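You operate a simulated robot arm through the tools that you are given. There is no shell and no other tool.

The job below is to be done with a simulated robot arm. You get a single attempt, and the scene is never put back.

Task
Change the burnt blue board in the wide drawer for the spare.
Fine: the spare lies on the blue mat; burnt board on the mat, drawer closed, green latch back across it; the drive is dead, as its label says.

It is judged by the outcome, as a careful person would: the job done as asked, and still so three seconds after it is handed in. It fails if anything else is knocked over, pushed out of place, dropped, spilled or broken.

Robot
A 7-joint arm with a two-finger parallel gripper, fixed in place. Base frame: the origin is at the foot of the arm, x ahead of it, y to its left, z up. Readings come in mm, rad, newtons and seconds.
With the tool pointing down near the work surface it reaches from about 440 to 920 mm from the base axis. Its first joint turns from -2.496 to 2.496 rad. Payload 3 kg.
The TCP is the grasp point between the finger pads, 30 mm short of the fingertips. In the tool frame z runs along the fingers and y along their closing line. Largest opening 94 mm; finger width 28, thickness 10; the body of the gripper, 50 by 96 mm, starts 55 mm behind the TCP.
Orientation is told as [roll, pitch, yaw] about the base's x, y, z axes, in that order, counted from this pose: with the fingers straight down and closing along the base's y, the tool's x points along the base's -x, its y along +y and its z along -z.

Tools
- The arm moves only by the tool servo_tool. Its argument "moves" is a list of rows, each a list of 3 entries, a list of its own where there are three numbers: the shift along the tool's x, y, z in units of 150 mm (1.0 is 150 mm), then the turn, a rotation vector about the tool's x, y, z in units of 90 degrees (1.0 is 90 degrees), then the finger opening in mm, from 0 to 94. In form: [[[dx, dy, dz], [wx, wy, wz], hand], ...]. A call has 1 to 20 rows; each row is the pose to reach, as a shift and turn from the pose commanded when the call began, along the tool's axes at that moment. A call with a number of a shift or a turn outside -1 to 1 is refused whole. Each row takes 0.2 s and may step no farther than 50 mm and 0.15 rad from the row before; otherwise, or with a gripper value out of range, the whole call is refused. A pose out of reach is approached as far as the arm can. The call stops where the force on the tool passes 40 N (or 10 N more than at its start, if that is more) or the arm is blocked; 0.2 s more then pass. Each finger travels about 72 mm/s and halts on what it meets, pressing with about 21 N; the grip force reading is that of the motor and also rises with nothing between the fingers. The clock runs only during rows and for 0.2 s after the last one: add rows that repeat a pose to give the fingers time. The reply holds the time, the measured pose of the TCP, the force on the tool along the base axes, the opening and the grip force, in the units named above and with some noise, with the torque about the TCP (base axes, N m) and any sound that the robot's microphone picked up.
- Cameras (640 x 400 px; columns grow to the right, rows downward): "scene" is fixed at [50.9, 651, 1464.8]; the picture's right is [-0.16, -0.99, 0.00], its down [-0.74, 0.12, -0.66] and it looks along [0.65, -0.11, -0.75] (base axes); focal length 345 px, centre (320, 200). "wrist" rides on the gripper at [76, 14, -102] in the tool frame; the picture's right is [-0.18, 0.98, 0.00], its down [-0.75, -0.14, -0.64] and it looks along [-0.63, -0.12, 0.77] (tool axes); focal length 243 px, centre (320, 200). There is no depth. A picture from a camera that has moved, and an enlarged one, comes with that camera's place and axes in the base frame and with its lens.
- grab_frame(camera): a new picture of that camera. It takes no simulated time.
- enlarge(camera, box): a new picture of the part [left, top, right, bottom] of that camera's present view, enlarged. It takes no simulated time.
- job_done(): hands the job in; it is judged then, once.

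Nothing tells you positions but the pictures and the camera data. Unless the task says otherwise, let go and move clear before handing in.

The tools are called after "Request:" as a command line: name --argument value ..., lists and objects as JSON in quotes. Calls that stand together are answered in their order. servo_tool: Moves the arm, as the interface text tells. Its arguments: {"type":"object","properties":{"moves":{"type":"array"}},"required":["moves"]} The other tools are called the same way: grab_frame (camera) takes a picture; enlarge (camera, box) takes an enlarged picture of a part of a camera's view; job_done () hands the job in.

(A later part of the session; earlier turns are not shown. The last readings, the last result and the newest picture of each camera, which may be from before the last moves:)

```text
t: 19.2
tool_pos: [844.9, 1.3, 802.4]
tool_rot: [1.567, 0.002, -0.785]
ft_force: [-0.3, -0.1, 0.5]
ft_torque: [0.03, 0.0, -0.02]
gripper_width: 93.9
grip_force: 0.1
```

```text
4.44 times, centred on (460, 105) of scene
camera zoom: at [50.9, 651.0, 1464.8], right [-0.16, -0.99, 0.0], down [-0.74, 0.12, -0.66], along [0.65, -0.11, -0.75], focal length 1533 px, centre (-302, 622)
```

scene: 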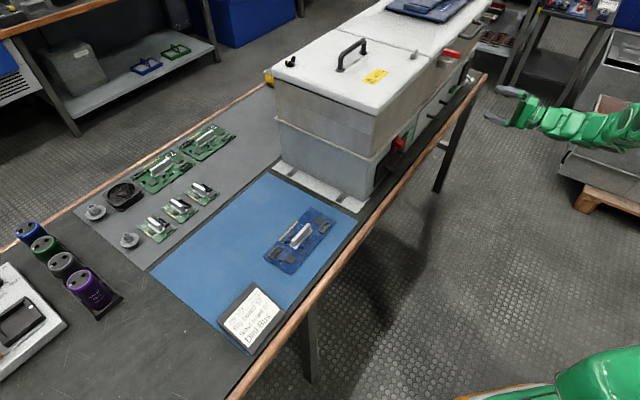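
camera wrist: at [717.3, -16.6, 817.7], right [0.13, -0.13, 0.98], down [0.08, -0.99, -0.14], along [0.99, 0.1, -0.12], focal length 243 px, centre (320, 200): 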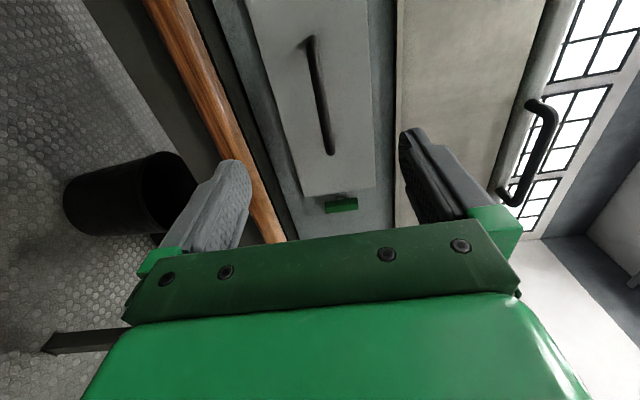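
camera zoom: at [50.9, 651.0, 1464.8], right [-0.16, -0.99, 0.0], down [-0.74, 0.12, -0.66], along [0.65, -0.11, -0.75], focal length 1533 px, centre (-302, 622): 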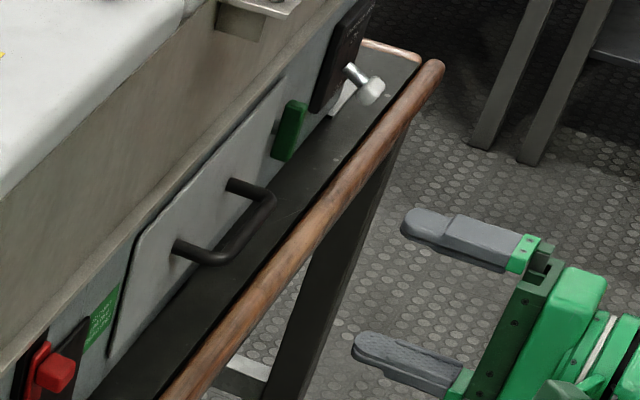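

The handle is straight ahead, centred between the fingers. I'll advance and straddle it, stopping with the fingertips short of the drawer face.

Request:
servo_tool --moves '[[[0, 0.005, 0.2], [0, 0, 0], 80], [[0, 0.01, 0.4], [0, 0, 0], 60], [[0, 0.01, 0.55], [0, 0, 0], 46], [[0, 0.01, 0.68], [0, 0, 0], 46], [[0, 0.01, 0.77], [0, 0, 0], 46], [[0, 0.01, 0.847], [0, 0, 0], 46]]'

Request:
grab_frame --camera "wrist"

Request:
enlarge --camera "scene" --box '[400, 70, 500, 145]'

```text
t: 20.6
tool_pos: [936.3, 92.5, 803.1]
tool_rot: [1.569, 0.0, -0.785]
ft_force: [-0.9, -0.4, -0.4]
ft_torque: [-0.03, -0.02, -0.03]
gripper_width: 46.1
grip_force: 0.1
```

```text
taken
camera wrist: at [808.3, 72.8, 818.9], right [0.13, -0.13, 0.98], down [0.08, -0.99, -0.14], along [0.99, 0.1, -0.12], focal length 243 px, centre (320, 200)
```

wrist: 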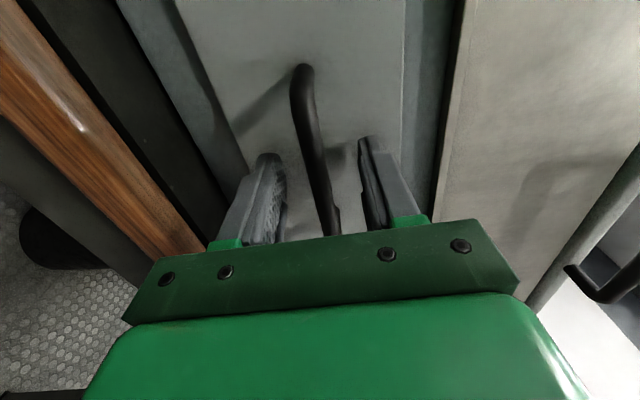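

```text
5.33 times, centred on (450, 108) of scene
camera zoom: at [50.9, 651.0, 1464.8], right [-0.16, -0.99, 0.0], down [-0.74, 0.12, -0.66], along [0.65, -0.11, -0.75], focal length 1840 px, centre (-373, 693)
```

zoom: 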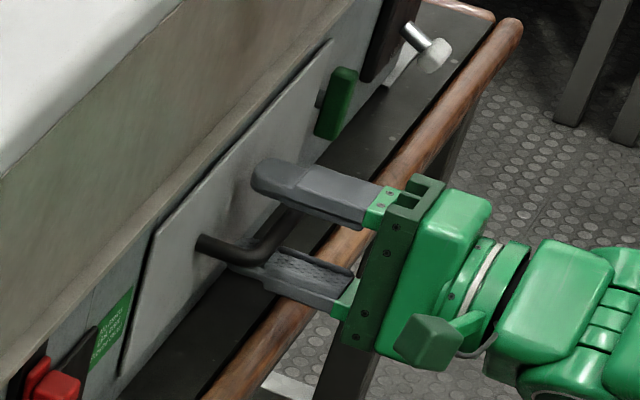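

The handle bar is between the fingers. I'll close on it.

Request:
servo_tool --moves '[[[0, 0, 0], [0, 0, 0], 30], [[0, 0, 0], [0, 0, 0], 15], [[0, 0, 0], [0, 0, 0], 0], [[0, 0, 0], [0, 0, 0], 0], [[0, 0, 0], [0, 0, 0], 0]]'

Request:
grab_frame --camera "wrist"

```text
t: 21.8
tool_pos: [934.9, 91.6, 804.0]
tool_rot: [1.571, 0.0, -0.786]
ft_force: [0.5, -0.8, 1.4]
ft_torque: [0.0, -0.03, -0.12]
gripper_width: 14.8
grip_force: 44.8
```

```text
taken
camera wrist: at [808.1, 72.7, 819.2], right [0.13, -0.13, 0.98], down [0.08, -0.99, -0.14], along [0.99, 0.1, -0.12], focal length 243 px, centre (320, 200)
```

wrist: 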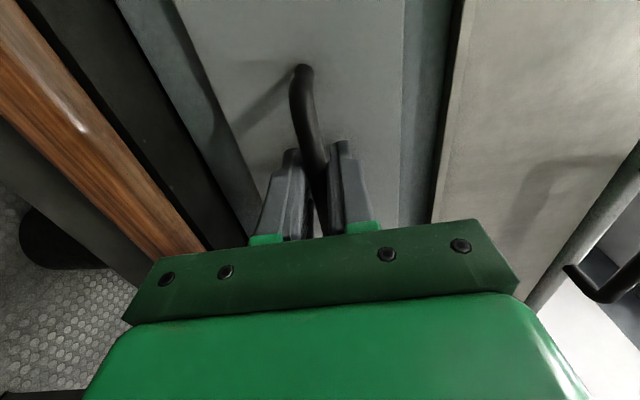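

Firm grip on a 15 mm handle. I'll pull the drawer out gently and check the force.

Request:
servo_tool --moves '[[[0, 0, -0.07], [0, 0, 0], 0], [[0, 0, -0.14], [0, 0, 0], 0], [[0, 0, -0.22], [0, 0, 0], 0], [[0, 0, -0.3], [0, 0, 0], 0], [[0, 0, -0.38], [0, 0, 0], 0]]'

Request:
grab_frame --camera "wrist"

Request:
enlarge --camera "scene" --box '[380, 50, 520, 155]'

```text
t: 23.0
tool_pos: [895.9, 52.4, 804.8]
tool_rot: [1.567, 0.0, -0.786]
ft_force: [3.0, -1.6, 0.3]
ft_torque: [0.0, 0.05, 0.74]
gripper_width: 14.9
grip_force: 45.3
```

```text
taken
camera wrist: at [768.7, 33.5, 819.2], right [0.13, -0.13, 0.98], down [0.08, -0.99, -0.14], along [0.99, 0.1, -0.12], focal length 243 px, centre (320, 200)
```

wrist: 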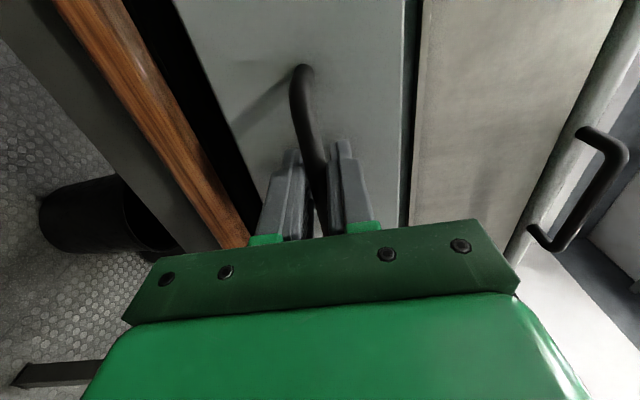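

```text
3.81 times, centred on (450, 102) of scene
camera zoom: at [50.9, 651.0, 1464.8], right [-0.16, -0.99, 0.0], down [-0.74, 0.12, -0.66], along [0.65, -0.11, -0.75], focal length 1314 px, centre (-175, 571)
```

zoom: 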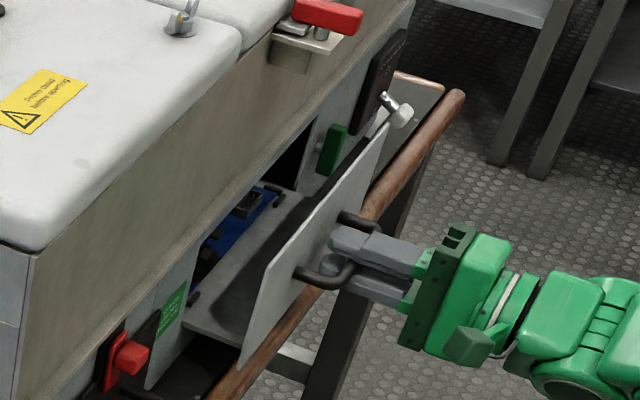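

The drawer slides easily and the blue board is appearing on its tray. I'll pull further and check again.

Request:
servo_tool --moves '[[[0, 0, -0.1], [0, 0, 0], 0], [[0, 0, -0.2], [0, 0, 0], 0], [[0, 0, -0.3], [0, 0, 0], 0], [[0, 0, -0.4], [0, 0, 0], 0], [[0, 0, -0.5], [0, 0, 0], 0], [[0, 0, -0.6], [0, 0, 0], 0]]'

Request:
enlarge --camera "scene" --box '[360, 50, 520, 170]'

```text
t: 24.4
tool_pos: [832.8, -11.8, 803.8]
tool_rot: [1.568, -0.002, -0.788]
ft_force: [7.6, -6.0, -27.6]
ft_torque: [-0.14, 0.19, 1.03]
gripper_width: 10.5
grip_force: 44.0
```

```text
3.33 times, centred on (440, 110) of scene
camera zoom: at [50.9, 651.0, 1464.8], right [-0.16, -0.99, 0.0], down [-0.74, 0.12, -0.66], along [0.65, -0.11, -0.75], focal length 1150 px, centre (-80, 500)
```

zoom: 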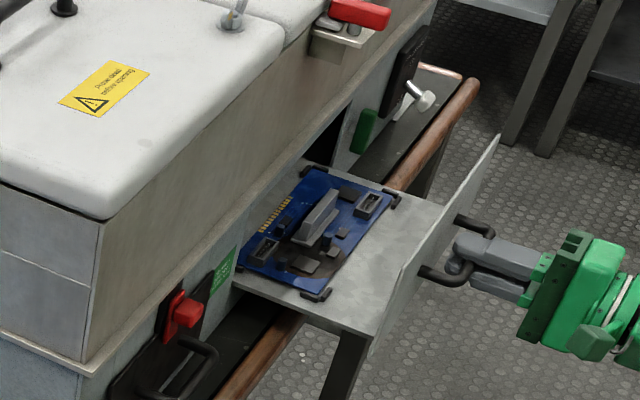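

The drawer is open with the whole burnt board exposed between four black corner holders; the grip began slipping off the handle, so it's at its stop. I'll release the handle and back off.

Request:
servo_tool --moves '[[[0, 0, 0], [0, 0, 0], 20], [[0, 0, 0], [0, 0, 0], 35], [[0, 0, 0], [0, 0, 0], 50], [[0, 0, -0.2], [0, 0, 0], 60], [[0, 0, -0.45], [0, 0, 0], 80], [[0, 0, -0.7], [0, 0, 0], 94]]'

Request:
enlarge --camera "scene" --box '[380, 70, 500, 160]'

Request:
grab_frame --camera "wrist"

```text
t: 25.8
tool_pos: [755.9, -84.0, 804.4]
tool_rot: [1.57, 0.0, -0.788]
ft_force: [-0.9, 0.2, -0.2]
ft_torque: [0.0, -0.03, -0.02]
gripper_width: 93.9
grip_force: 0.0
```

```text
4.44 times, centred on (440, 115) of scene
camera zoom: at [50.9, 651.0, 1464.8], right [-0.16, -0.99, 0.0], down [-0.74, 0.12, -0.66], along [0.65, -0.11, -0.75], focal length 1533 px, centre (-213, 578)
```

zoom: 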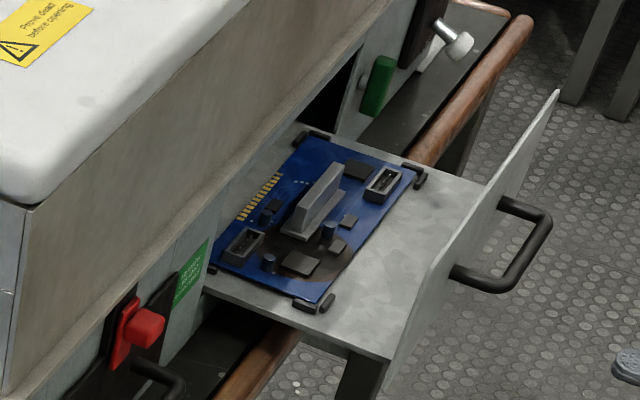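

```text
taken
camera wrist: at [629.2, -103.3, 820.0], right [0.13, -0.13, 0.98], down [0.08, -0.99, -0.14], along [0.99, 0.1, -0.12], focal length 243 px, centre (320, 200)
```

wrist: 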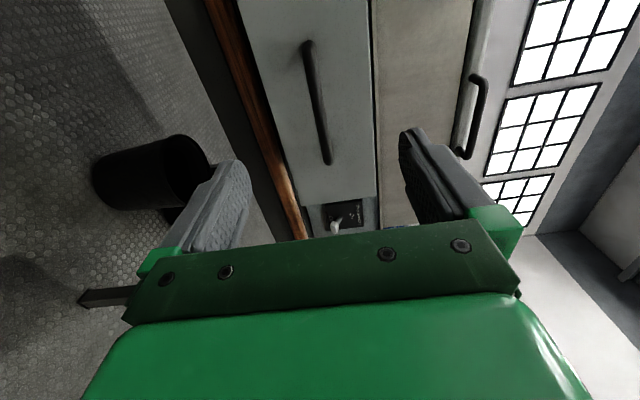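

The burnt board is oriented like the spare (gold contacts at the back), but its back edge may still be slightly under the cabinet front. I'll raise the tool and turn it fingers-down (closing along the drawer's depth) to look from above.

Request:
servo_tool --moves '[[[0, 0.09, 0], [0.091, 0, 0], 94], [[0, 0.18, 0], [0.182, 0, 0], 94], [[0, 0.27, 0], [0.273, 0, 0], 94], [[0, 0.36, 0], [0.364, 0, 0], 94], [[0, 0.45, 0], [0.455, 0, 0], 94], [[0, 0.54, 0], [0.546, 0, 0], 94], [[0, 0.63, 0], [0.637, 0, 0], 94], [[0, 0.72, 0], [0.728, 0, 0], 94], [[0, 0.81, 0], [0.819, 0, 0], 94], [[0, 0.9, 0], [0.91, 0, 0], 94], [[0, 1.0, 0], [1.0, 0, 0], 94]]'

Request:
grab_frame --camera "wrist"

Request:
grab_frame --camera "scene"

```text
t: 28.2
tool_pos: [755.4, -86.6, 956.0]
tool_rot: [-0.004, 0.0, -0.785]
ft_force: [0.7, -0.1, -0.8]
ft_torque: [0.0, 0.01, 0.0]
gripper_width: 94.2
grip_force: 0.0
```

```text
taken
camera wrist: at [712.4, -22.3, 1059.9], right [0.83, 0.56, 0.0], down [0.43, -0.63, 0.64], along [0.36, -0.53, -0.77], focal length 243 px, centre (320, 200)
```

wrist: 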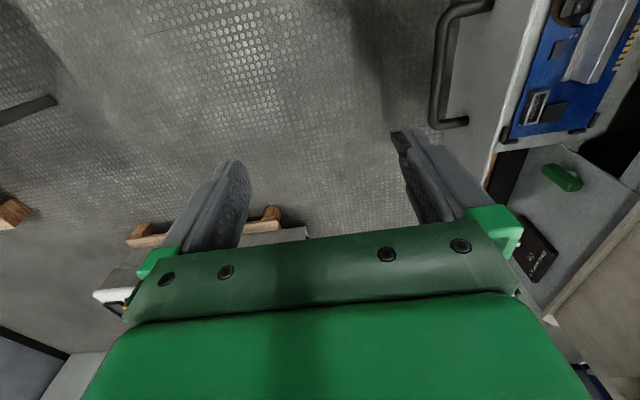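

```text
taken
```

scene: 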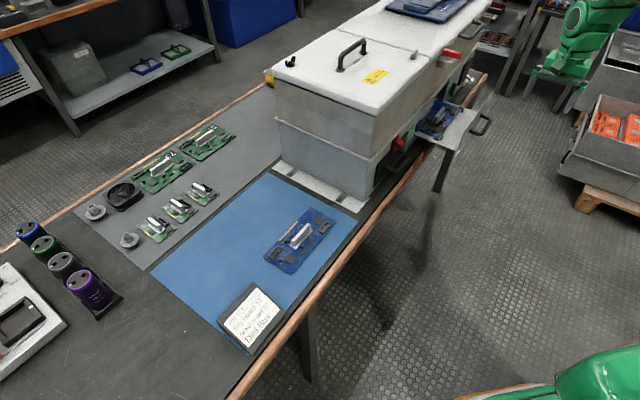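

I'm above and in front of the drawer. I'll move left and in toward the cabinet so the wrist camera looks down onto the open tray.

Request:
servo_tool --moves '[[[0.2, 0.2, 0], [0, 0, 0], 94], [[0.4, 0.4, 0], [0, 0, 0], 94], [[0.6, 0.6, 0], [0, 0, 0], 94], [[0.8, 0.8, 0], [0, 0, 0], 94], [[1.0, 1.0, 0], [0, 0, 0], 94]]'

Request:
grab_frame --camera "wrist"

```text
t: 29.4
tool_pos: [762.7, 126.5, 952.5]
tool_rot: [-0.003, 0.0, -0.784]
ft_force: [-0.7, -0.5, -0.3]
ft_torque: [-0.02, 0.01, 0.0]
gripper_width: 94.0
grip_force: 0.1
```

```text
taken
camera wrist: at [717.7, 189.9, 1056.5], right [0.83, 0.56, 0.0], down [0.43, -0.63, 0.64], along [0.36, -0.53, -0.77], focal length 243 px, centre (320, 200)
```

wrist: 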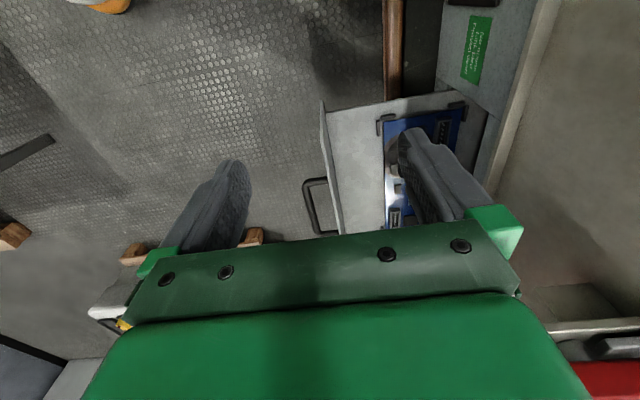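

The tray with the board is in view now. I'll zoom in to measure how far the drawer is open and where the board lies.

Request:
enlarge --camera "wrist" --box '[290, 60, 510, 240]'

Request:
enlarge --camera "scene" --box '[400, 85, 490, 150]'

```text
2.22 times, centred on (400, 150) of wrist
camera zoom: at [717.7, 189.9, 1056.5], right [0.83, 0.56, 0.0], down [0.43, -0.63, 0.64], along [0.36, -0.53, -0.77], focal length 539 px, centre (142, 311)
```

zoom: 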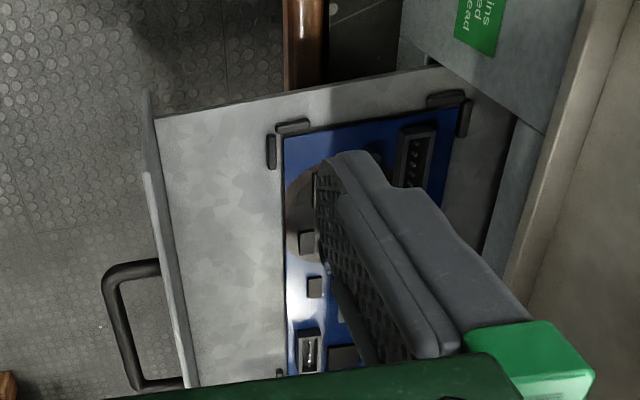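

```text
6.15 times, centred on (445, 118) of scene
camera zoom: at [50.9, 651.0, 1464.8], right [-0.16, -0.99, 0.0], down [-0.74, 0.12, -0.66], along [0.65, -0.11, -0.75], focal length 2123 px, centre (-449, 708)
```

zoom: 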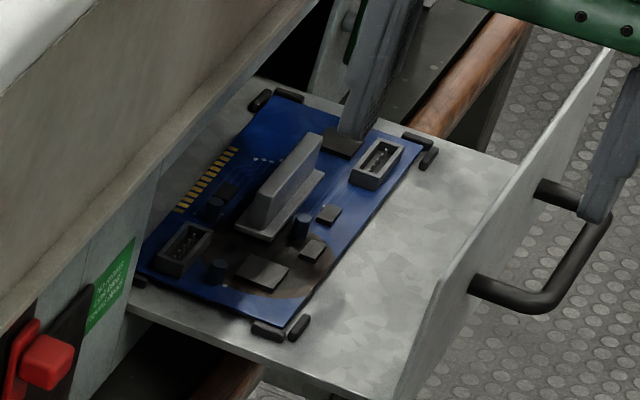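

The drawer is out by about 146 mm (handle bar now near n≈586), yet the board's back edge is still roughly 20 mm behind the cabinet front. I'll check whether it opens further by hooking the handle from above; first hover over it.

Request:
servo_tool --moves '[[[-0.2, -0.06, 0], [0, 0, 0], 80], [[-0.4, -0.12, 0], [0, 0, 0], 60], [[-0.6, -0.18, 0], [0, 0, 0], 40], [[-0.8, -0.24, 0], [0, 0, 0], 26], [[-0.98, -0.285, 0], [0, 0, 0], 26], [[-0.98, -0.285, 0.2], [0, 0, 0], 26], [[-0.98, -0.285, 0.36], [0, 0, 0], 26]]'

Request:
grab_frame --camera "wrist"

Request:
enlarge --camera "scene" --box '[420, 60, 520, 140]'

```text
t: 31.0
tool_pos: [830.1, -11.1, 899.9]
tool_rot: [0.0, 0.001, -0.785]
ft_force: [0.3, -0.5, 0.7]
ft_torque: [0.03, 0.02, 0.02]
gripper_width: 26.1
grip_force: 0.1
```

```text
taken
camera wrist: at [785.7, 52.9, 1004.4], right [0.83, 0.56, 0.0], down [0.43, -0.63, 0.64], along [0.36, -0.53, -0.77], focal length 243 px, centre (320, 200)
```

wrist: 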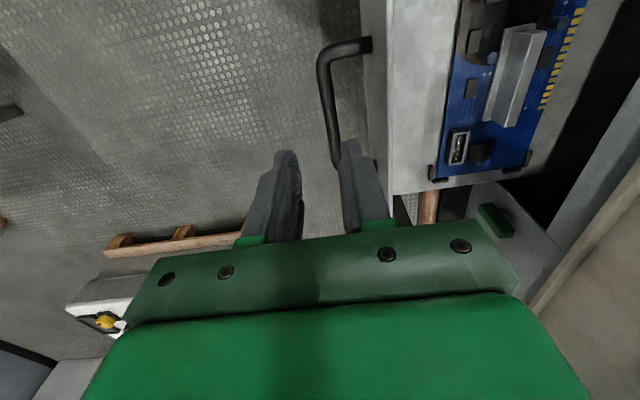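

```text
5.00 times, centred on (470, 100) of scene
camera zoom: at [50.9, 651.0, 1464.8], right [-0.16, -0.99, 0.0], down [-0.74, 0.12, -0.66], along [0.65, -0.11, -0.75], focal length 1725 px, centre (-430, 700)
```

zoom: 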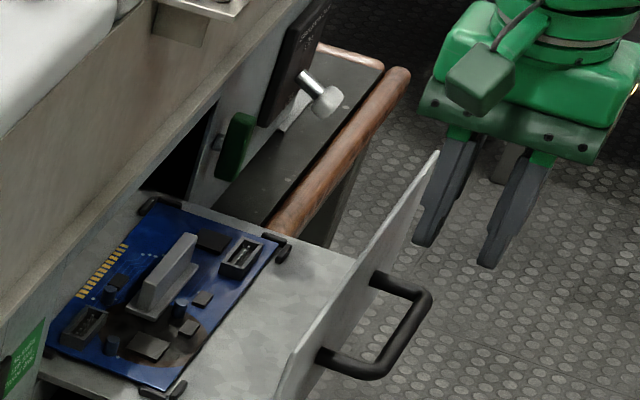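

The bar is near n≈588 and the panel face near n≈621. I'll centre on the bar and lower so one finger goes behind it.

Request:
servo_tool --moves '[[[0, 0.053, 0], [0, 0, 0], 26], [[0, 0.053, 0.15], [0, 0, 0], 26], [[0, 0.053, 0.3], [0, 0, 0], 26], [[0, 0.053, 0.42], [0, 0, 0], 26], [[0, 0.053, 0.5], [0, 0, 0], 26], [[0, 0.053, 0.56], [0, 0, 0], 26]]'

Request:
grab_frame --camera "wrist"

Request:
enlarge --camera "scene" --box '[420, 60, 520, 140]'

```text
t: 32.4
tool_pos: [837.0, -0.3, 818.0]
tool_rot: [-0.001, -0.001, -0.785]
ft_force: [0.5, 0.3, -0.5]
ft_torque: [-0.03, -0.02, 0.01]
gripper_width: 25.9
grip_force: 0.1
```

```text
taken
camera wrist: at [792.1, 62.4, 921.1], right [0.83, 0.56, 0.0], down [0.43, -0.63, 0.64], along [0.36, -0.53, -0.77], focal length 243 px, centre (320, 200)
```

wrist: 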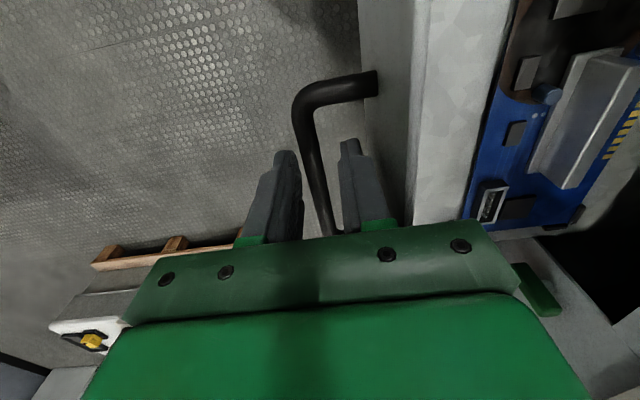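

```text
5.00 times, centred on (470, 100) of scene
camera zoom: at [50.9, 651.0, 1464.8], right [-0.16, -0.99, 0.0], down [-0.74, 0.12, -0.66], along [0.65, -0.11, -0.75], focal length 1725 px, centre (-430, 700)
```

zoom: 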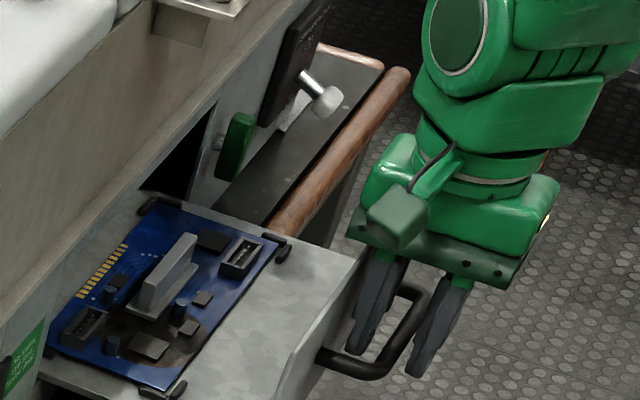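

The bar is between the fingers. I'll grip it and pull gently to test for more travel.

Request:
servo_tool --moves '[[[0, 0, 0], [0, 0, 0], 12], [[0, 0, 0], [0, 0, 0], 5], [[0, 0, 0], [0, 0, 0], 5], [[0, -0.03, 0], [0, 0, 0], 5], [[0, -0.06, 0], [0, 0, 0], 5], [[0, -0.09, 0], [0, 0, 0], 5]]'

Request:
enlarge --camera "scene" --box '[420, 60, 520, 140]'

```text
t: 33.8
tool_pos: [827.6, -12.3, 817.8]
tool_rot: [-0.003, -0.001, -0.785]
ft_force: [-1.2, 0.7, 16.9]
ft_torque: [0.66, 0.66, -1.24]
gripper_width: 10.4
grip_force: 44.3
```

```text
5.00 times, centred on (470, 100) of scene
camera zoom: at [50.9, 651.0, 1464.8], right [-0.16, -0.99, 0.0], down [-0.74, 0.12, -0.66], along [0.65, -0.11, -0.75], focal length 1725 px, centre (-430, 700)
```

zoom: 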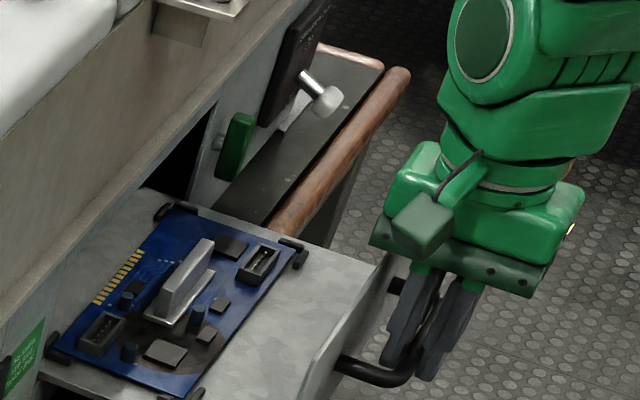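

The drawer moved further without resistance, so it wasn't at its stop. I'll keep pulling gently.

Request:
servo_tool --moves '[[[0, -0.05, 0], [0, 0, 0], 5], [[0, -0.1, 0], [0, 0, 0], 5], [[0, -0.15, 0], [0, 0, 0], 5], [[0, -0.2, 0], [0, 0, 0], 5]]'

Request:
enlarge --camera "scene" --box '[420, 60, 520, 140]'

```text
t: 34.8
tool_pos: [805.8, -32.0, 817.7]
tool_rot: [-0.001, 0.002, -0.786]
ft_force: [2.8, -0.5, 12.9]
ft_torque: [0.19, 0.1, -1.27]
gripper_width: 10.7
grip_force: 44.2
```

```text
5.00 times, centred on (470, 100) of scene
camera zoom: at [50.9, 651.0, 1464.8], right [-0.16, -0.99, 0.0], down [-0.74, 0.12, -0.66], along [0.65, -0.11, -0.75], focal length 1725 px, centre (-430, 700)
```

zoom: 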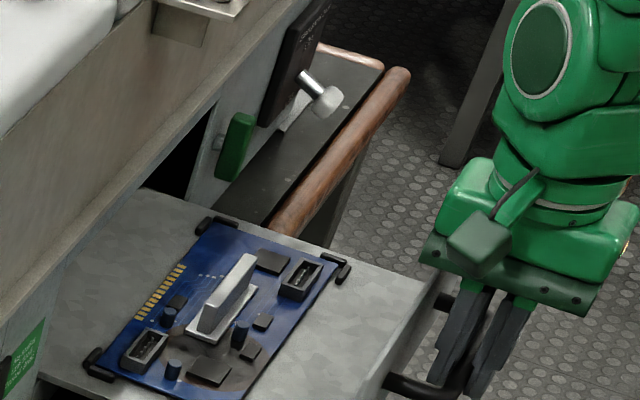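

The board is now nearly clear of the cabinet. A bit more opening will give gripper clearance, so I'll pull another 30 mm, watching for a stop.

Request:
servo_tool --moves '[[[0, -0.05, 0], [0, 0, 0], 5], [[0, -0.1, 0], [0, 0, 0], 5], [[0, -0.15, 0], [0, 0, 0], 5], [[0, -0.2, 0], [0, 0, 0], 5]]'

Request:
enlarge --camera "scene" --box '[420, 60, 520, 140]'

```text
t: 35.8
tool_pos: [784.0, -53.8, 816.3]
tool_rot: [0.001, 0.0, -0.785]
ft_force: [7.3, -5.5, 21.4]
ft_torque: [-0.47, -0.44, -1.25]
gripper_width: 10.8
grip_force: 43.6
```

```text
5.00 times, centred on (470, 100) of scene
camera zoom: at [50.9, 651.0, 1464.8], right [-0.16, -0.99, 0.0], down [-0.74, 0.12, -0.66], along [0.65, -0.11, -0.75], focal length 1725 px, centre (-430, 700)
```

zoom: 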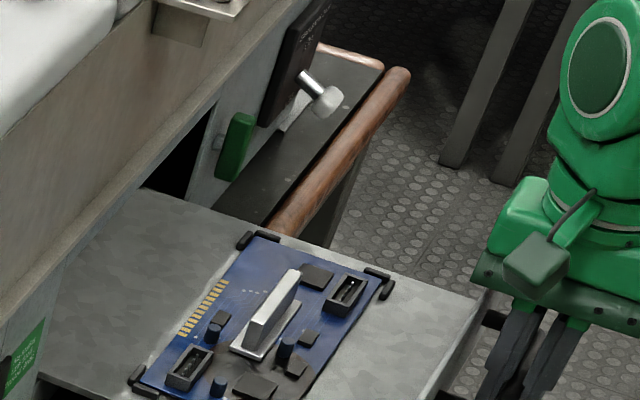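

The board is now well clear of the cabinet front. I'll release the handle and rise.

Request:
servo_tool --moves '[[[0, 0, 0], [0, 0, 0], 16], [[0, 0, 0], [0, 0, 0], 26], [[0, 0, -0.1], [0, 0, 0], 26], [[0, 0, -0.3], [0, 0, 0], 26], [[0, 0, -0.6], [0, 0, 0], 26], [[0, 0, -0.9], [0, 0, 0], 40]]'

Request:
grab_frame --camera "wrist"

Request:
enlarge --camera "scene" --box '[380, 60, 520, 160]'

```text
t: 37.2
tool_pos: [787.3, -54.8, 953.5]
tool_rot: [0.001, -0.001, -0.786]
ft_force: [-0.8, 0.4, 0.2]
ft_torque: [-0.01, 0.0, -0.01]
gripper_width: 40.0
grip_force: 0.1
```

```text
taken
camera wrist: at [743.4, 9.8, 1056.6], right [0.83, 0.56, 0.0], down [0.43, -0.63, 0.64], along [0.36, -0.53, -0.77], focal length 243 px, centre (320, 200)
```

wrist: 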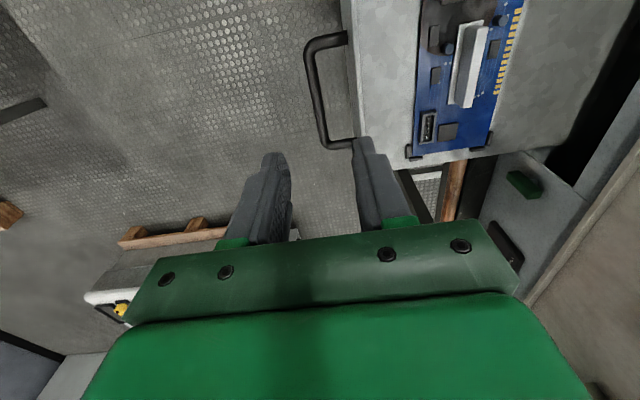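

```text
4.00 times, centred on (450, 110) of scene
camera zoom: at [50.9, 651.0, 1464.8], right [-0.16, -0.99, 0.0], down [-0.74, 0.12, -0.66], along [0.65, -0.11, -0.75], focal length 1380 px, centre (-200, 560)
```

zoom: 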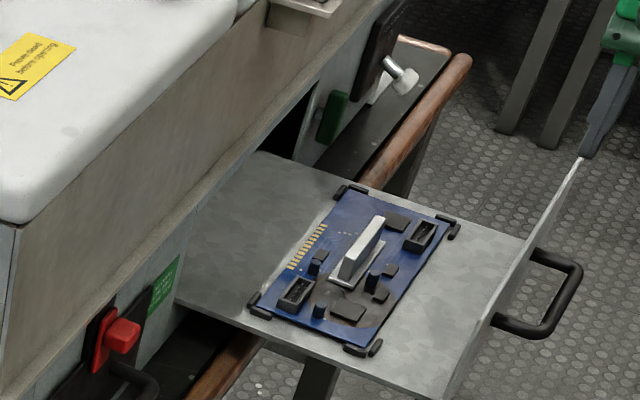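

The burnt board and its silver grab fin are clearly visible. I'll zoom to locate the fin precisely.

Request:
enlarge --camera "wrist" --box '[390, 0, 550, 170]'

Request:
enlarge --camera "scene" --box '[430, 95, 500, 150]'

```text
2.35 times, centred on (470, 85) of wrist
camera zoom: at [743.4, 9.8, 1056.6], right [0.83, 0.56, 0.0], down [0.43, -0.63, 0.64], along [0.36, -0.53, -0.77], focal length 571 px, centre (-33, 471)
```

zoom: 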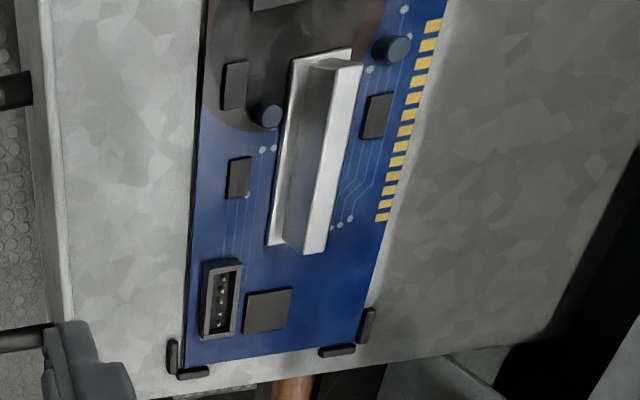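

```text
7.27 times, centred on (465, 122) of scene
camera zoom: at [50.9, 651.0, 1464.8], right [-0.16, -0.99, 0.0], down [-0.74, 0.12, -0.66], along [0.65, -0.11, -0.75], focal length 2509 px, centre (-734, 764)
```

zoom: 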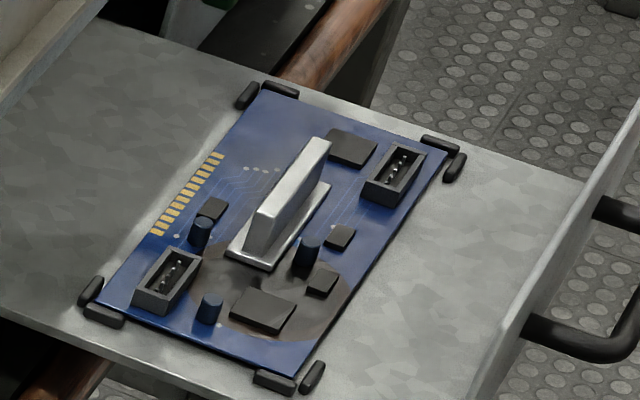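

The fin's top is at about n≈664, s≈595, z≈805, with the board top near z≈779. I'll hover over it with the fingers part-closed, slightly right of centre to avoid a capacitor.

Request:
servo_tool --moves '[[[-0.01, 0.25, 0], [0, 0, 0], 36], [[-0.02, 0.5, 0], [0, 0, 0], 36], [[-0.03, 0.75, 0], [0, 0, 0], 36], [[-0.03, 0.973, 0], [0, 0, 0], 36], [[-0.03, 0.973, 0.25], [0, 0, 0], 36], [[-0.03, 0.973, 0.5], [0, 0, 0], 36]]'

Request:
grab_frame --camera "wrist"

Request:
enlarge --camera "scene" --box '[420, 70, 510, 140]'

```text
t: 38.6
tool_pos: [894.2, 47.5, 875.3]
tool_rot: [-0.001, 0.002, -0.787]
ft_force: [-0.8, -0.5, -0.1]
ft_torque: [0.0, -0.01, 0.04]
gripper_width: 36.2
grip_force: 0.0
```

```text
taken
camera wrist: at [849.3, 111.3, 979.8], right [0.83, 0.56, 0.0], down [0.43, -0.63, 0.64], along [0.36, -0.53, -0.77], focal length 243 px, centre (320, 200)
```

wrist: 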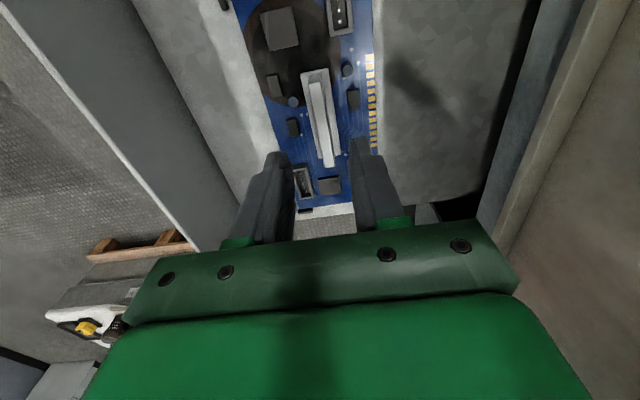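

```text
5.71 times, centred on (465, 105) of scene
camera zoom: at [50.9, 651.0, 1464.8], right [-0.16, -0.99, 0.0], down [-0.74, 0.12, -0.66], along [0.65, -0.11, -0.75], focal length 1971 px, centre (-509, 743)
```

zoom: 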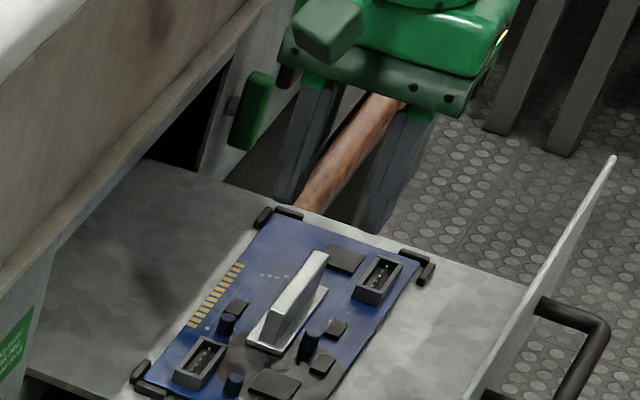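

The fin is centred between the fingers. I'll lower so the fingertips are alongside the fin, just above its base.

Request:
servo_tool --moves '[[[-0.005, 0, 0.12], [0, 0, 0], 34], [[-0.005, 0, 0.24], [0, 0, 0], 34], [[-0.005, 0, 0.32], [0, 0, 0], 34], [[-0.005, 0, 0.38], [0, 0, 0], 34]]'

Request:
enlarge --camera "wrist" --box '[220, 40, 440, 240]'

Request:
enlarge --camera "scene" --box '[430, 80, 500, 135]'

```text
t: 39.6
tool_pos: [894.6, 45.2, 821.0]
tool_rot: [0.0, 0.001, -0.784]
ft_force: [0.4, -0.4, -1.1]
ft_torque: [-0.01, -0.01, 0.01]
gripper_width: 34.1
grip_force: 0.2
```

```text
2.00 times, centred on (330, 140) of wrist
camera zoom: at [849.7, 109.3, 924.1], right [0.83, 0.56, 0.0], down [0.43, -0.63, 0.64], along [0.36, -0.53, -0.77], focal length 485 px, centre (300, 320)
```

zoom: 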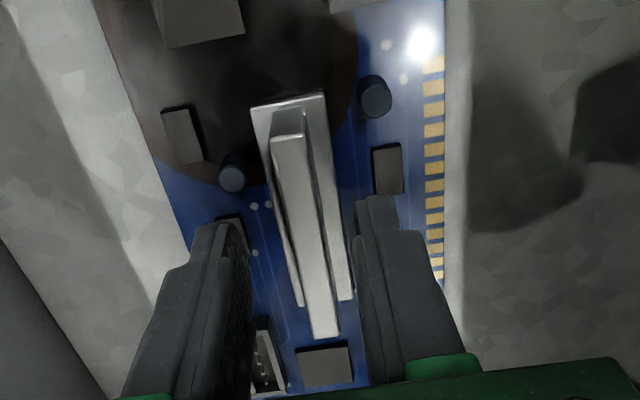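

```text
7.27 times, centred on (465, 108) of scene
camera zoom: at [50.9, 651.0, 1464.8], right [-0.16, -0.99, 0.0], down [-0.74, 0.12, -0.66], along [0.65, -0.11, -0.75], focal length 2509 px, centre (-734, 873)
```

zoom: 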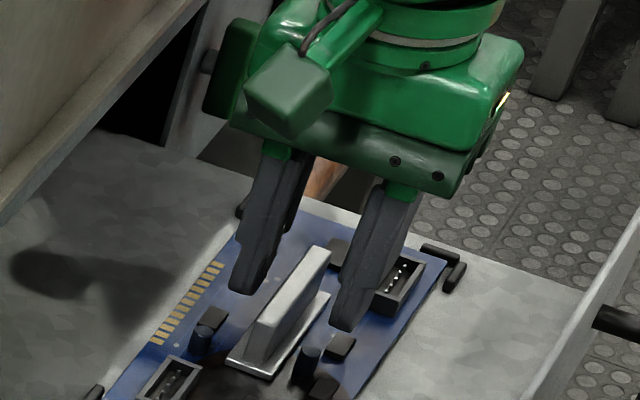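

Fingers are alongside the fin. I'll lower 4 mm more and close.

Request:
servo_tool --moves '[[[0, 0, 0.027], [0, 0, 0], 34], [[0, 0, 0.027], [0, 0, 0], 20], [[0, 0, 0.027], [0, 0, 0], 8], [[0, 0, 0.027], [0, 0, 0], 2], [[0, 0, 0.027], [0, 0, 0], 2], [[0, 0, 0.027], [0, 0, 0], 2]]'

Request:
enlarge --camera "wrist" --box '[220, 40, 440, 240]'

Request:
enlarge --camera "scene" --box '[430, 80, 500, 135]'

```text
t: 41.0
tool_pos: [893.5, 44.5, 816.5]
tool_rot: [0.0, 0.0, -0.784]
ft_force: [0.2, 0.0, 0.8]
ft_torque: [0.03, -0.03, 0.01]
gripper_width: 9.7
grip_force: 20.9
```

```text
2.00 times, centred on (330, 140) of wrist
camera zoom: at [848.5, 109.1, 920.1], right [0.83, 0.56, 0.0], down [0.43, -0.63, 0.64], along [0.36, -0.53, -0.77], focal length 485 px, centre (300, 320)
```

zoom: 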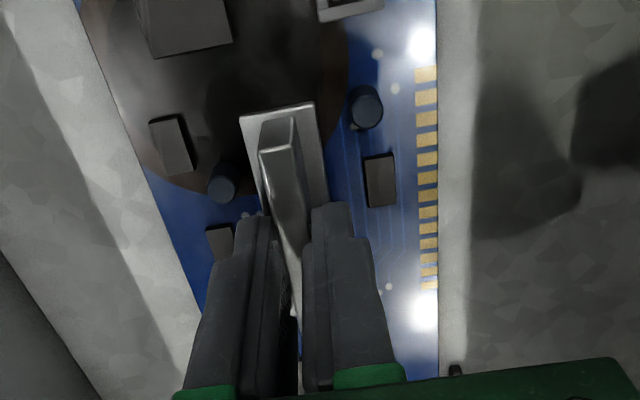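

```text
7.27 times, centred on (465, 108) of scene
camera zoom: at [50.9, 651.0, 1464.8], right [-0.16, -0.99, 0.0], down [-0.74, 0.12, -0.66], along [0.65, -0.11, -0.75], focal length 2509 px, centre (-734, 873)
```

zoom: 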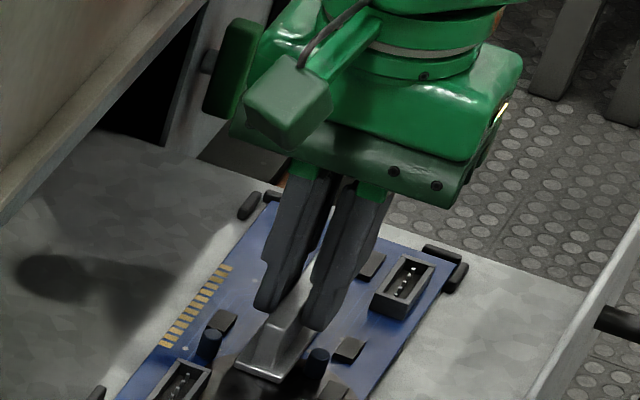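

The fin is gripped (9.7 mm). I'll lift slowly and check it comes free.

Request:
servo_tool --moves '[[[0, 0, -0.03], [0, 0, 0], 2], [[0, 0, -0.06], [0, 0, 0], 2], [[0, 0, -0.1], [0, 0, 0], 2], [[0, 0, -0.16], [0, 0, 0], 2]]'

Request:
enlarge --camera "scene" --box '[430, 80, 500, 135]'

Request:
grab_frame --camera "wrist"

```text
t: 42.0
tool_pos: [891.8, 43.6, 840.8]
tool_rot: [-0.002, 0.0, -0.784]
ft_force: [0.3, 0.6, -1.9]
ft_torque: [0.01, 0.03, -0.01]
gripper_width: 9.6
grip_force: 21.0
```

```text
7.27 times, centred on (465, 108) of scene
camera zoom: at [50.9, 651.0, 1464.8], right [-0.16, -0.99, 0.0], down [-0.74, 0.12, -0.66], along [0.65, -0.11, -0.75], focal length 2509 px, centre (-734, 873)
```

zoom: 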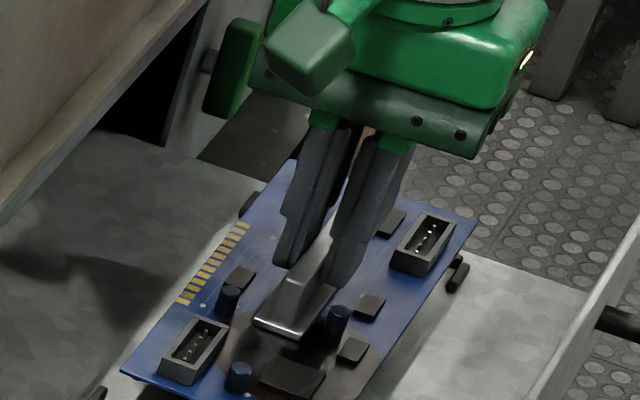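

```text
taken
camera wrist: at [847.3, 108.4, 944.1], right [0.83, 0.56, 0.0], down [0.43, -0.63, 0.64], along [0.36, -0.53, -0.77], focal length 243 px, centre (320, 200)
```

wrist: 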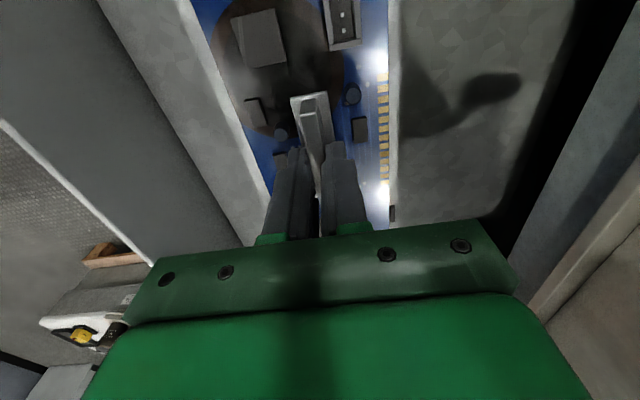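

The burnt board is free and hanging level. I'll raise it clear of the drawer front, then carry it left along the front of the cabinet toward the mat.

Request:
servo_tool --moves '[[[0, 0, -0.15], [0, 0, 0], 2], [[0, 0, -0.3], [0, 0, 0], 2], [[0, -0.05, -0.45], [0, 0, 0], 2], [[0, -0.12, -0.6], [0, 0, 0], 2], [[0.1, -0.2, -0.66], [0, 0, 0], 2], [[0.3, -0.27, -0.66], [0, 0, 0], 2], [[0.55, -0.27, -0.66], [0, 0, 0], 2], [[0.78, -0.27, -0.66], [0, 0, 0], 2], [[1.0, -0.27, -0.66], [0, 0, 0], 2]]'

Request:
grab_frame --camera "scene"

```text
t: 44.0
tool_pos: [759.0, 122.1, 935.8]
tool_rot: [-0.003, 0.001, -0.785]
ft_force: [0.8, 0.0, -2.4]
ft_torque: [-0.02, -0.03, 0.01]
gripper_width: 9.4
grip_force: 21.3
```

```text
taken
```

scene: 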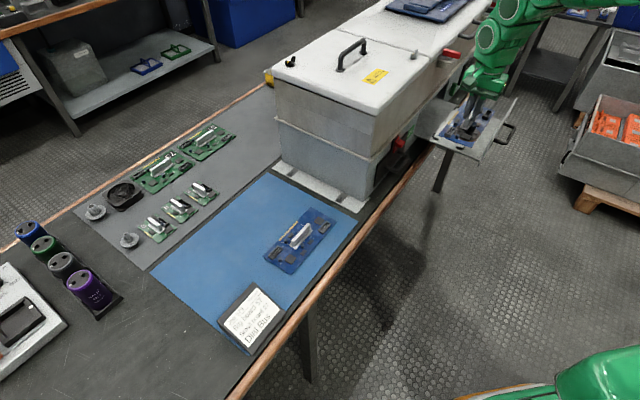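

The board is moving cleanly. I'll continue left.

Request:
servo_tool --moves '[[[0.25, 0, 0], [0, 0, 0], 2], [[0.5, 0, 0], [0, 0, 0], 2], [[0.75, 0, 0], [0, 0, 0], 2], [[1.0, 0, 0], [0, 0, 0], 2]]'

Request:
servo_tool --moves '[[[0.25, 0, 0], [0, 0, 0], 2], [[0.5, 0, 0], [0, 0, 0], 2], [[0.75, 0, 0], [0, 0, 0], 2], [[1.0, 0, 0], [0, 0, 0], 2]]'

Request:
servo_tool --moves '[[[0.25, 0, 0], [0, 0, 0], 2], [[0.5, 0, 0], [0, 0, 0], 2], [[0.75, 0, 0], [0, 0, 0], 2], [[1.0, 0, 0], [0, 0, 0], 2]]'

Request:
grab_frame --camera "scene"

Request:
grab_frame --camera "wrist"

```text
t: 45.0
tool_pos: [653.7, 226.4, 938.9]
tool_rot: [-0.001, 0.0, -0.785]
ft_force: [0.5, -0.1, -1.7]
ft_torque: [0.0, -0.03, -0.02]
gripper_width: 9.5
grip_force: 21.3
```

```text
t: 46.0
tool_pos: [545.2, 334.0, 940.5]
tool_rot: [-0.002, 0.001, -0.785]
ft_force: [-0.3, -0.5, -0.5]
ft_torque: [0.03, -0.02, -0.03]
gripper_width: 9.7
grip_force: 20.6
```

```text
t: 47.0
tool_pos: [438.9, 440.3, 940.0]
tool_rot: [0.001, 0.001, -0.787]
ft_force: [0.7, 0.4, -1.5]
ft_torque: [0.0, -0.02, -0.01]
gripper_width: 9.5
grip_force: 20.9
```

```text
taken
```

scene: 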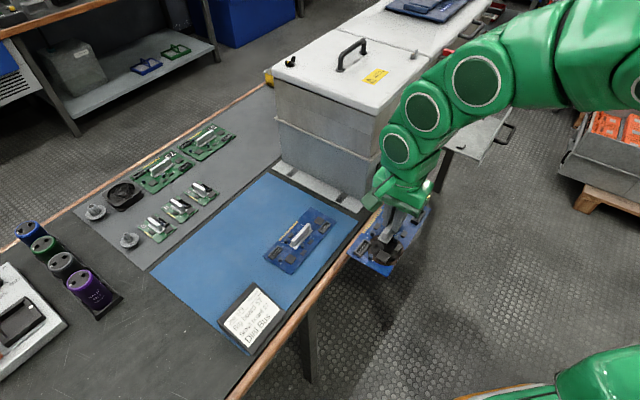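

```text
taken
camera wrist: at [394.0, 504.4, 1044.2], right [0.83, 0.56, 0.0], down [0.43, -0.63, 0.64], along [0.36, -0.53, -0.77], focal length 243 px, centre (320, 200)
```

wrist: 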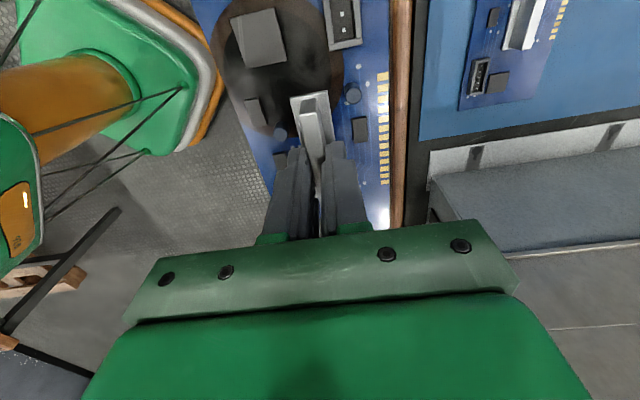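

The burnt board is now beside the mat, well above it. I'll continue in over the mat, high above the spare, and check reach and layout.

Request:
servo_tool --moves '[[[0.1, 0.25, 0], [0, 0, 0], 2], [[0.2, 0.5, 0], [0, 0, 0], 2], [[0.3, 0.75, 0], [0, 0, 0], 2], [[0.35, 1.0, 0], [0, 0, 0], 2]]'

Request:
grab_frame --camera "scene"

Request:
grab_frame --camera "wrist"

```text
t: 48.0
tool_pos: [506.6, 584.5, 937.9]
tool_rot: [0.0, 0.001, -0.785]
ft_force: [0.4, 0.0, -1.2]
ft_torque: [0.0, -0.02, 0.0]
gripper_width: 9.7
grip_force: 20.9
```

```text
taken
```

scene: 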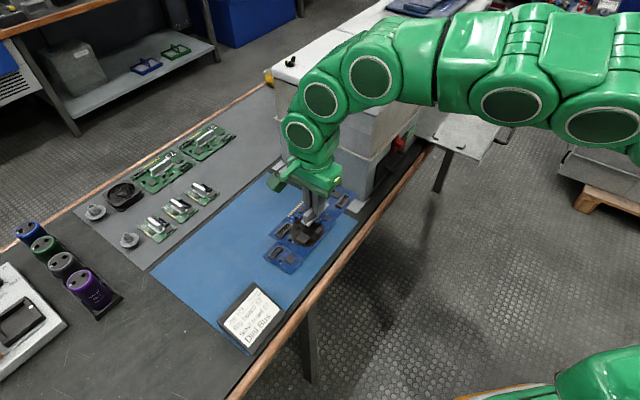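

```text
taken
camera wrist: at [462.7, 649.3, 1041.4], right [0.83, 0.56, 0.0], down [0.43, -0.63, 0.64], along [0.36, -0.53, -0.77], focal length 243 px, centre (320, 200)
```

wrist: 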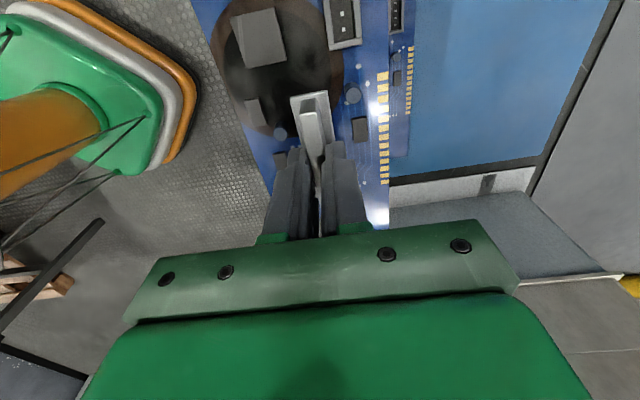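

The spare's back edge is at n≈875 and the mat extends to n≈1063, so there's room behind the spare. I'll move further in and see whether the arm still tracks.

Request:
servo_tool --moves '[[[0, 0.25, 0], [0, 0, 0], 2], [[0, 0.5, 0], [0, 0, 0], 2], [[0, 0.75, 0], [0, 0, 0], 2], [[0, 0.98, 0], [0, 0, 0], 2], [[0, 0.98, 0], [0, 0, 0], 2]]'

Request:
grab_frame --camera "wrist"

Request:
grab_frame --camera "scene"

```text
t: 49.2
tool_pos: [588.8, 663.3, 939.4]
tool_rot: [-0.001, 0.0, -0.785]
ft_force: [0.1, -0.1, -1.7]
ft_torque: [0.02, 0.0, -0.01]
gripper_width: 9.7
grip_force: 21.0
out of reach, approached as far as the arm can: row 4, 5
```

```text
taken
camera wrist: at [544.9, 727.3, 1042.8], right [0.83, 0.56, 0.0], down [0.43, -0.63, 0.64], along [0.36, -0.53, -0.77], focal length 243 px, centre (320, 200)
```

wrist: 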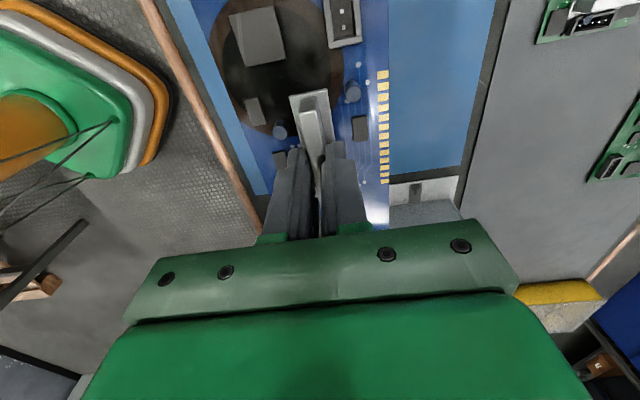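

```text
taken
```

scene: 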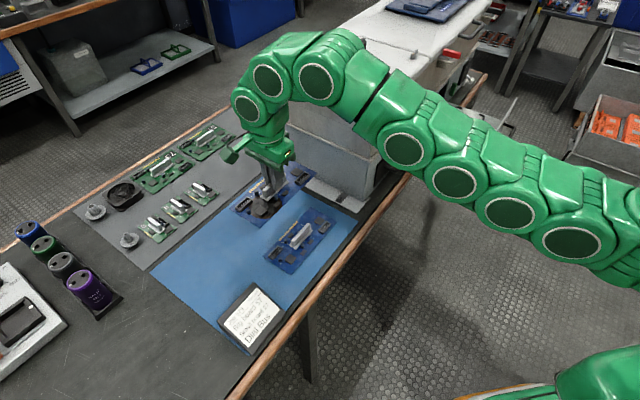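

At this height the arm tops out at n≈885; lower down it should reach slightly further. I'll zoom in on the label block and mat from the scene camera to plan a spot within reach.

Request:
enlarge --camera "scene" --box '[205, 260, 305, 360]'

Request:
enlarge --camera "scene" --box '[140, 150, 370, 350]'

```text
4.00 times, centred on (255, 310) of scene
camera zoom: at [50.9, 651.0, 1464.8], right [-0.16, -0.99, 0.0], down [-0.74, 0.12, -0.66], along [0.65, -0.11, -0.75], focal length 1380 px, centre (580, -240)
```

zoom: 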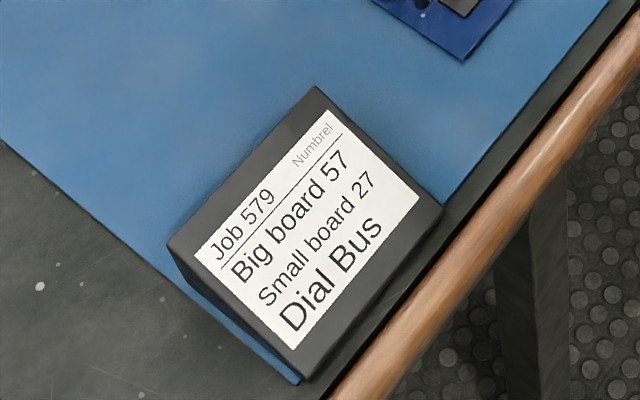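

```text
2.00 times, centred on (255, 250) of scene
camera zoom: at [50.9, 651.0, 1464.8], right [-0.16, -0.99, 0.0], down [-0.74, 0.12, -0.66], along [0.65, -0.11, -0.75], focal length 690 px, centre (450, 100)
```

zoom: 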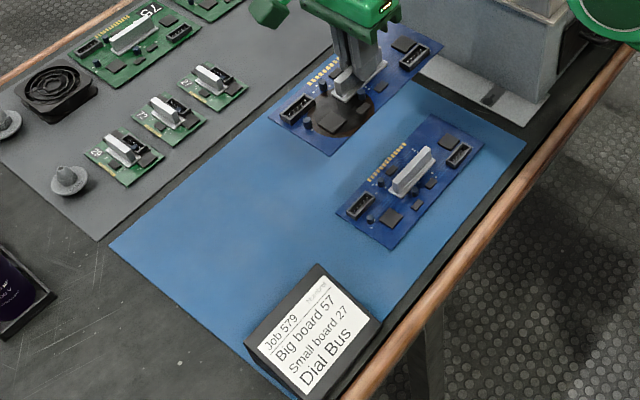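

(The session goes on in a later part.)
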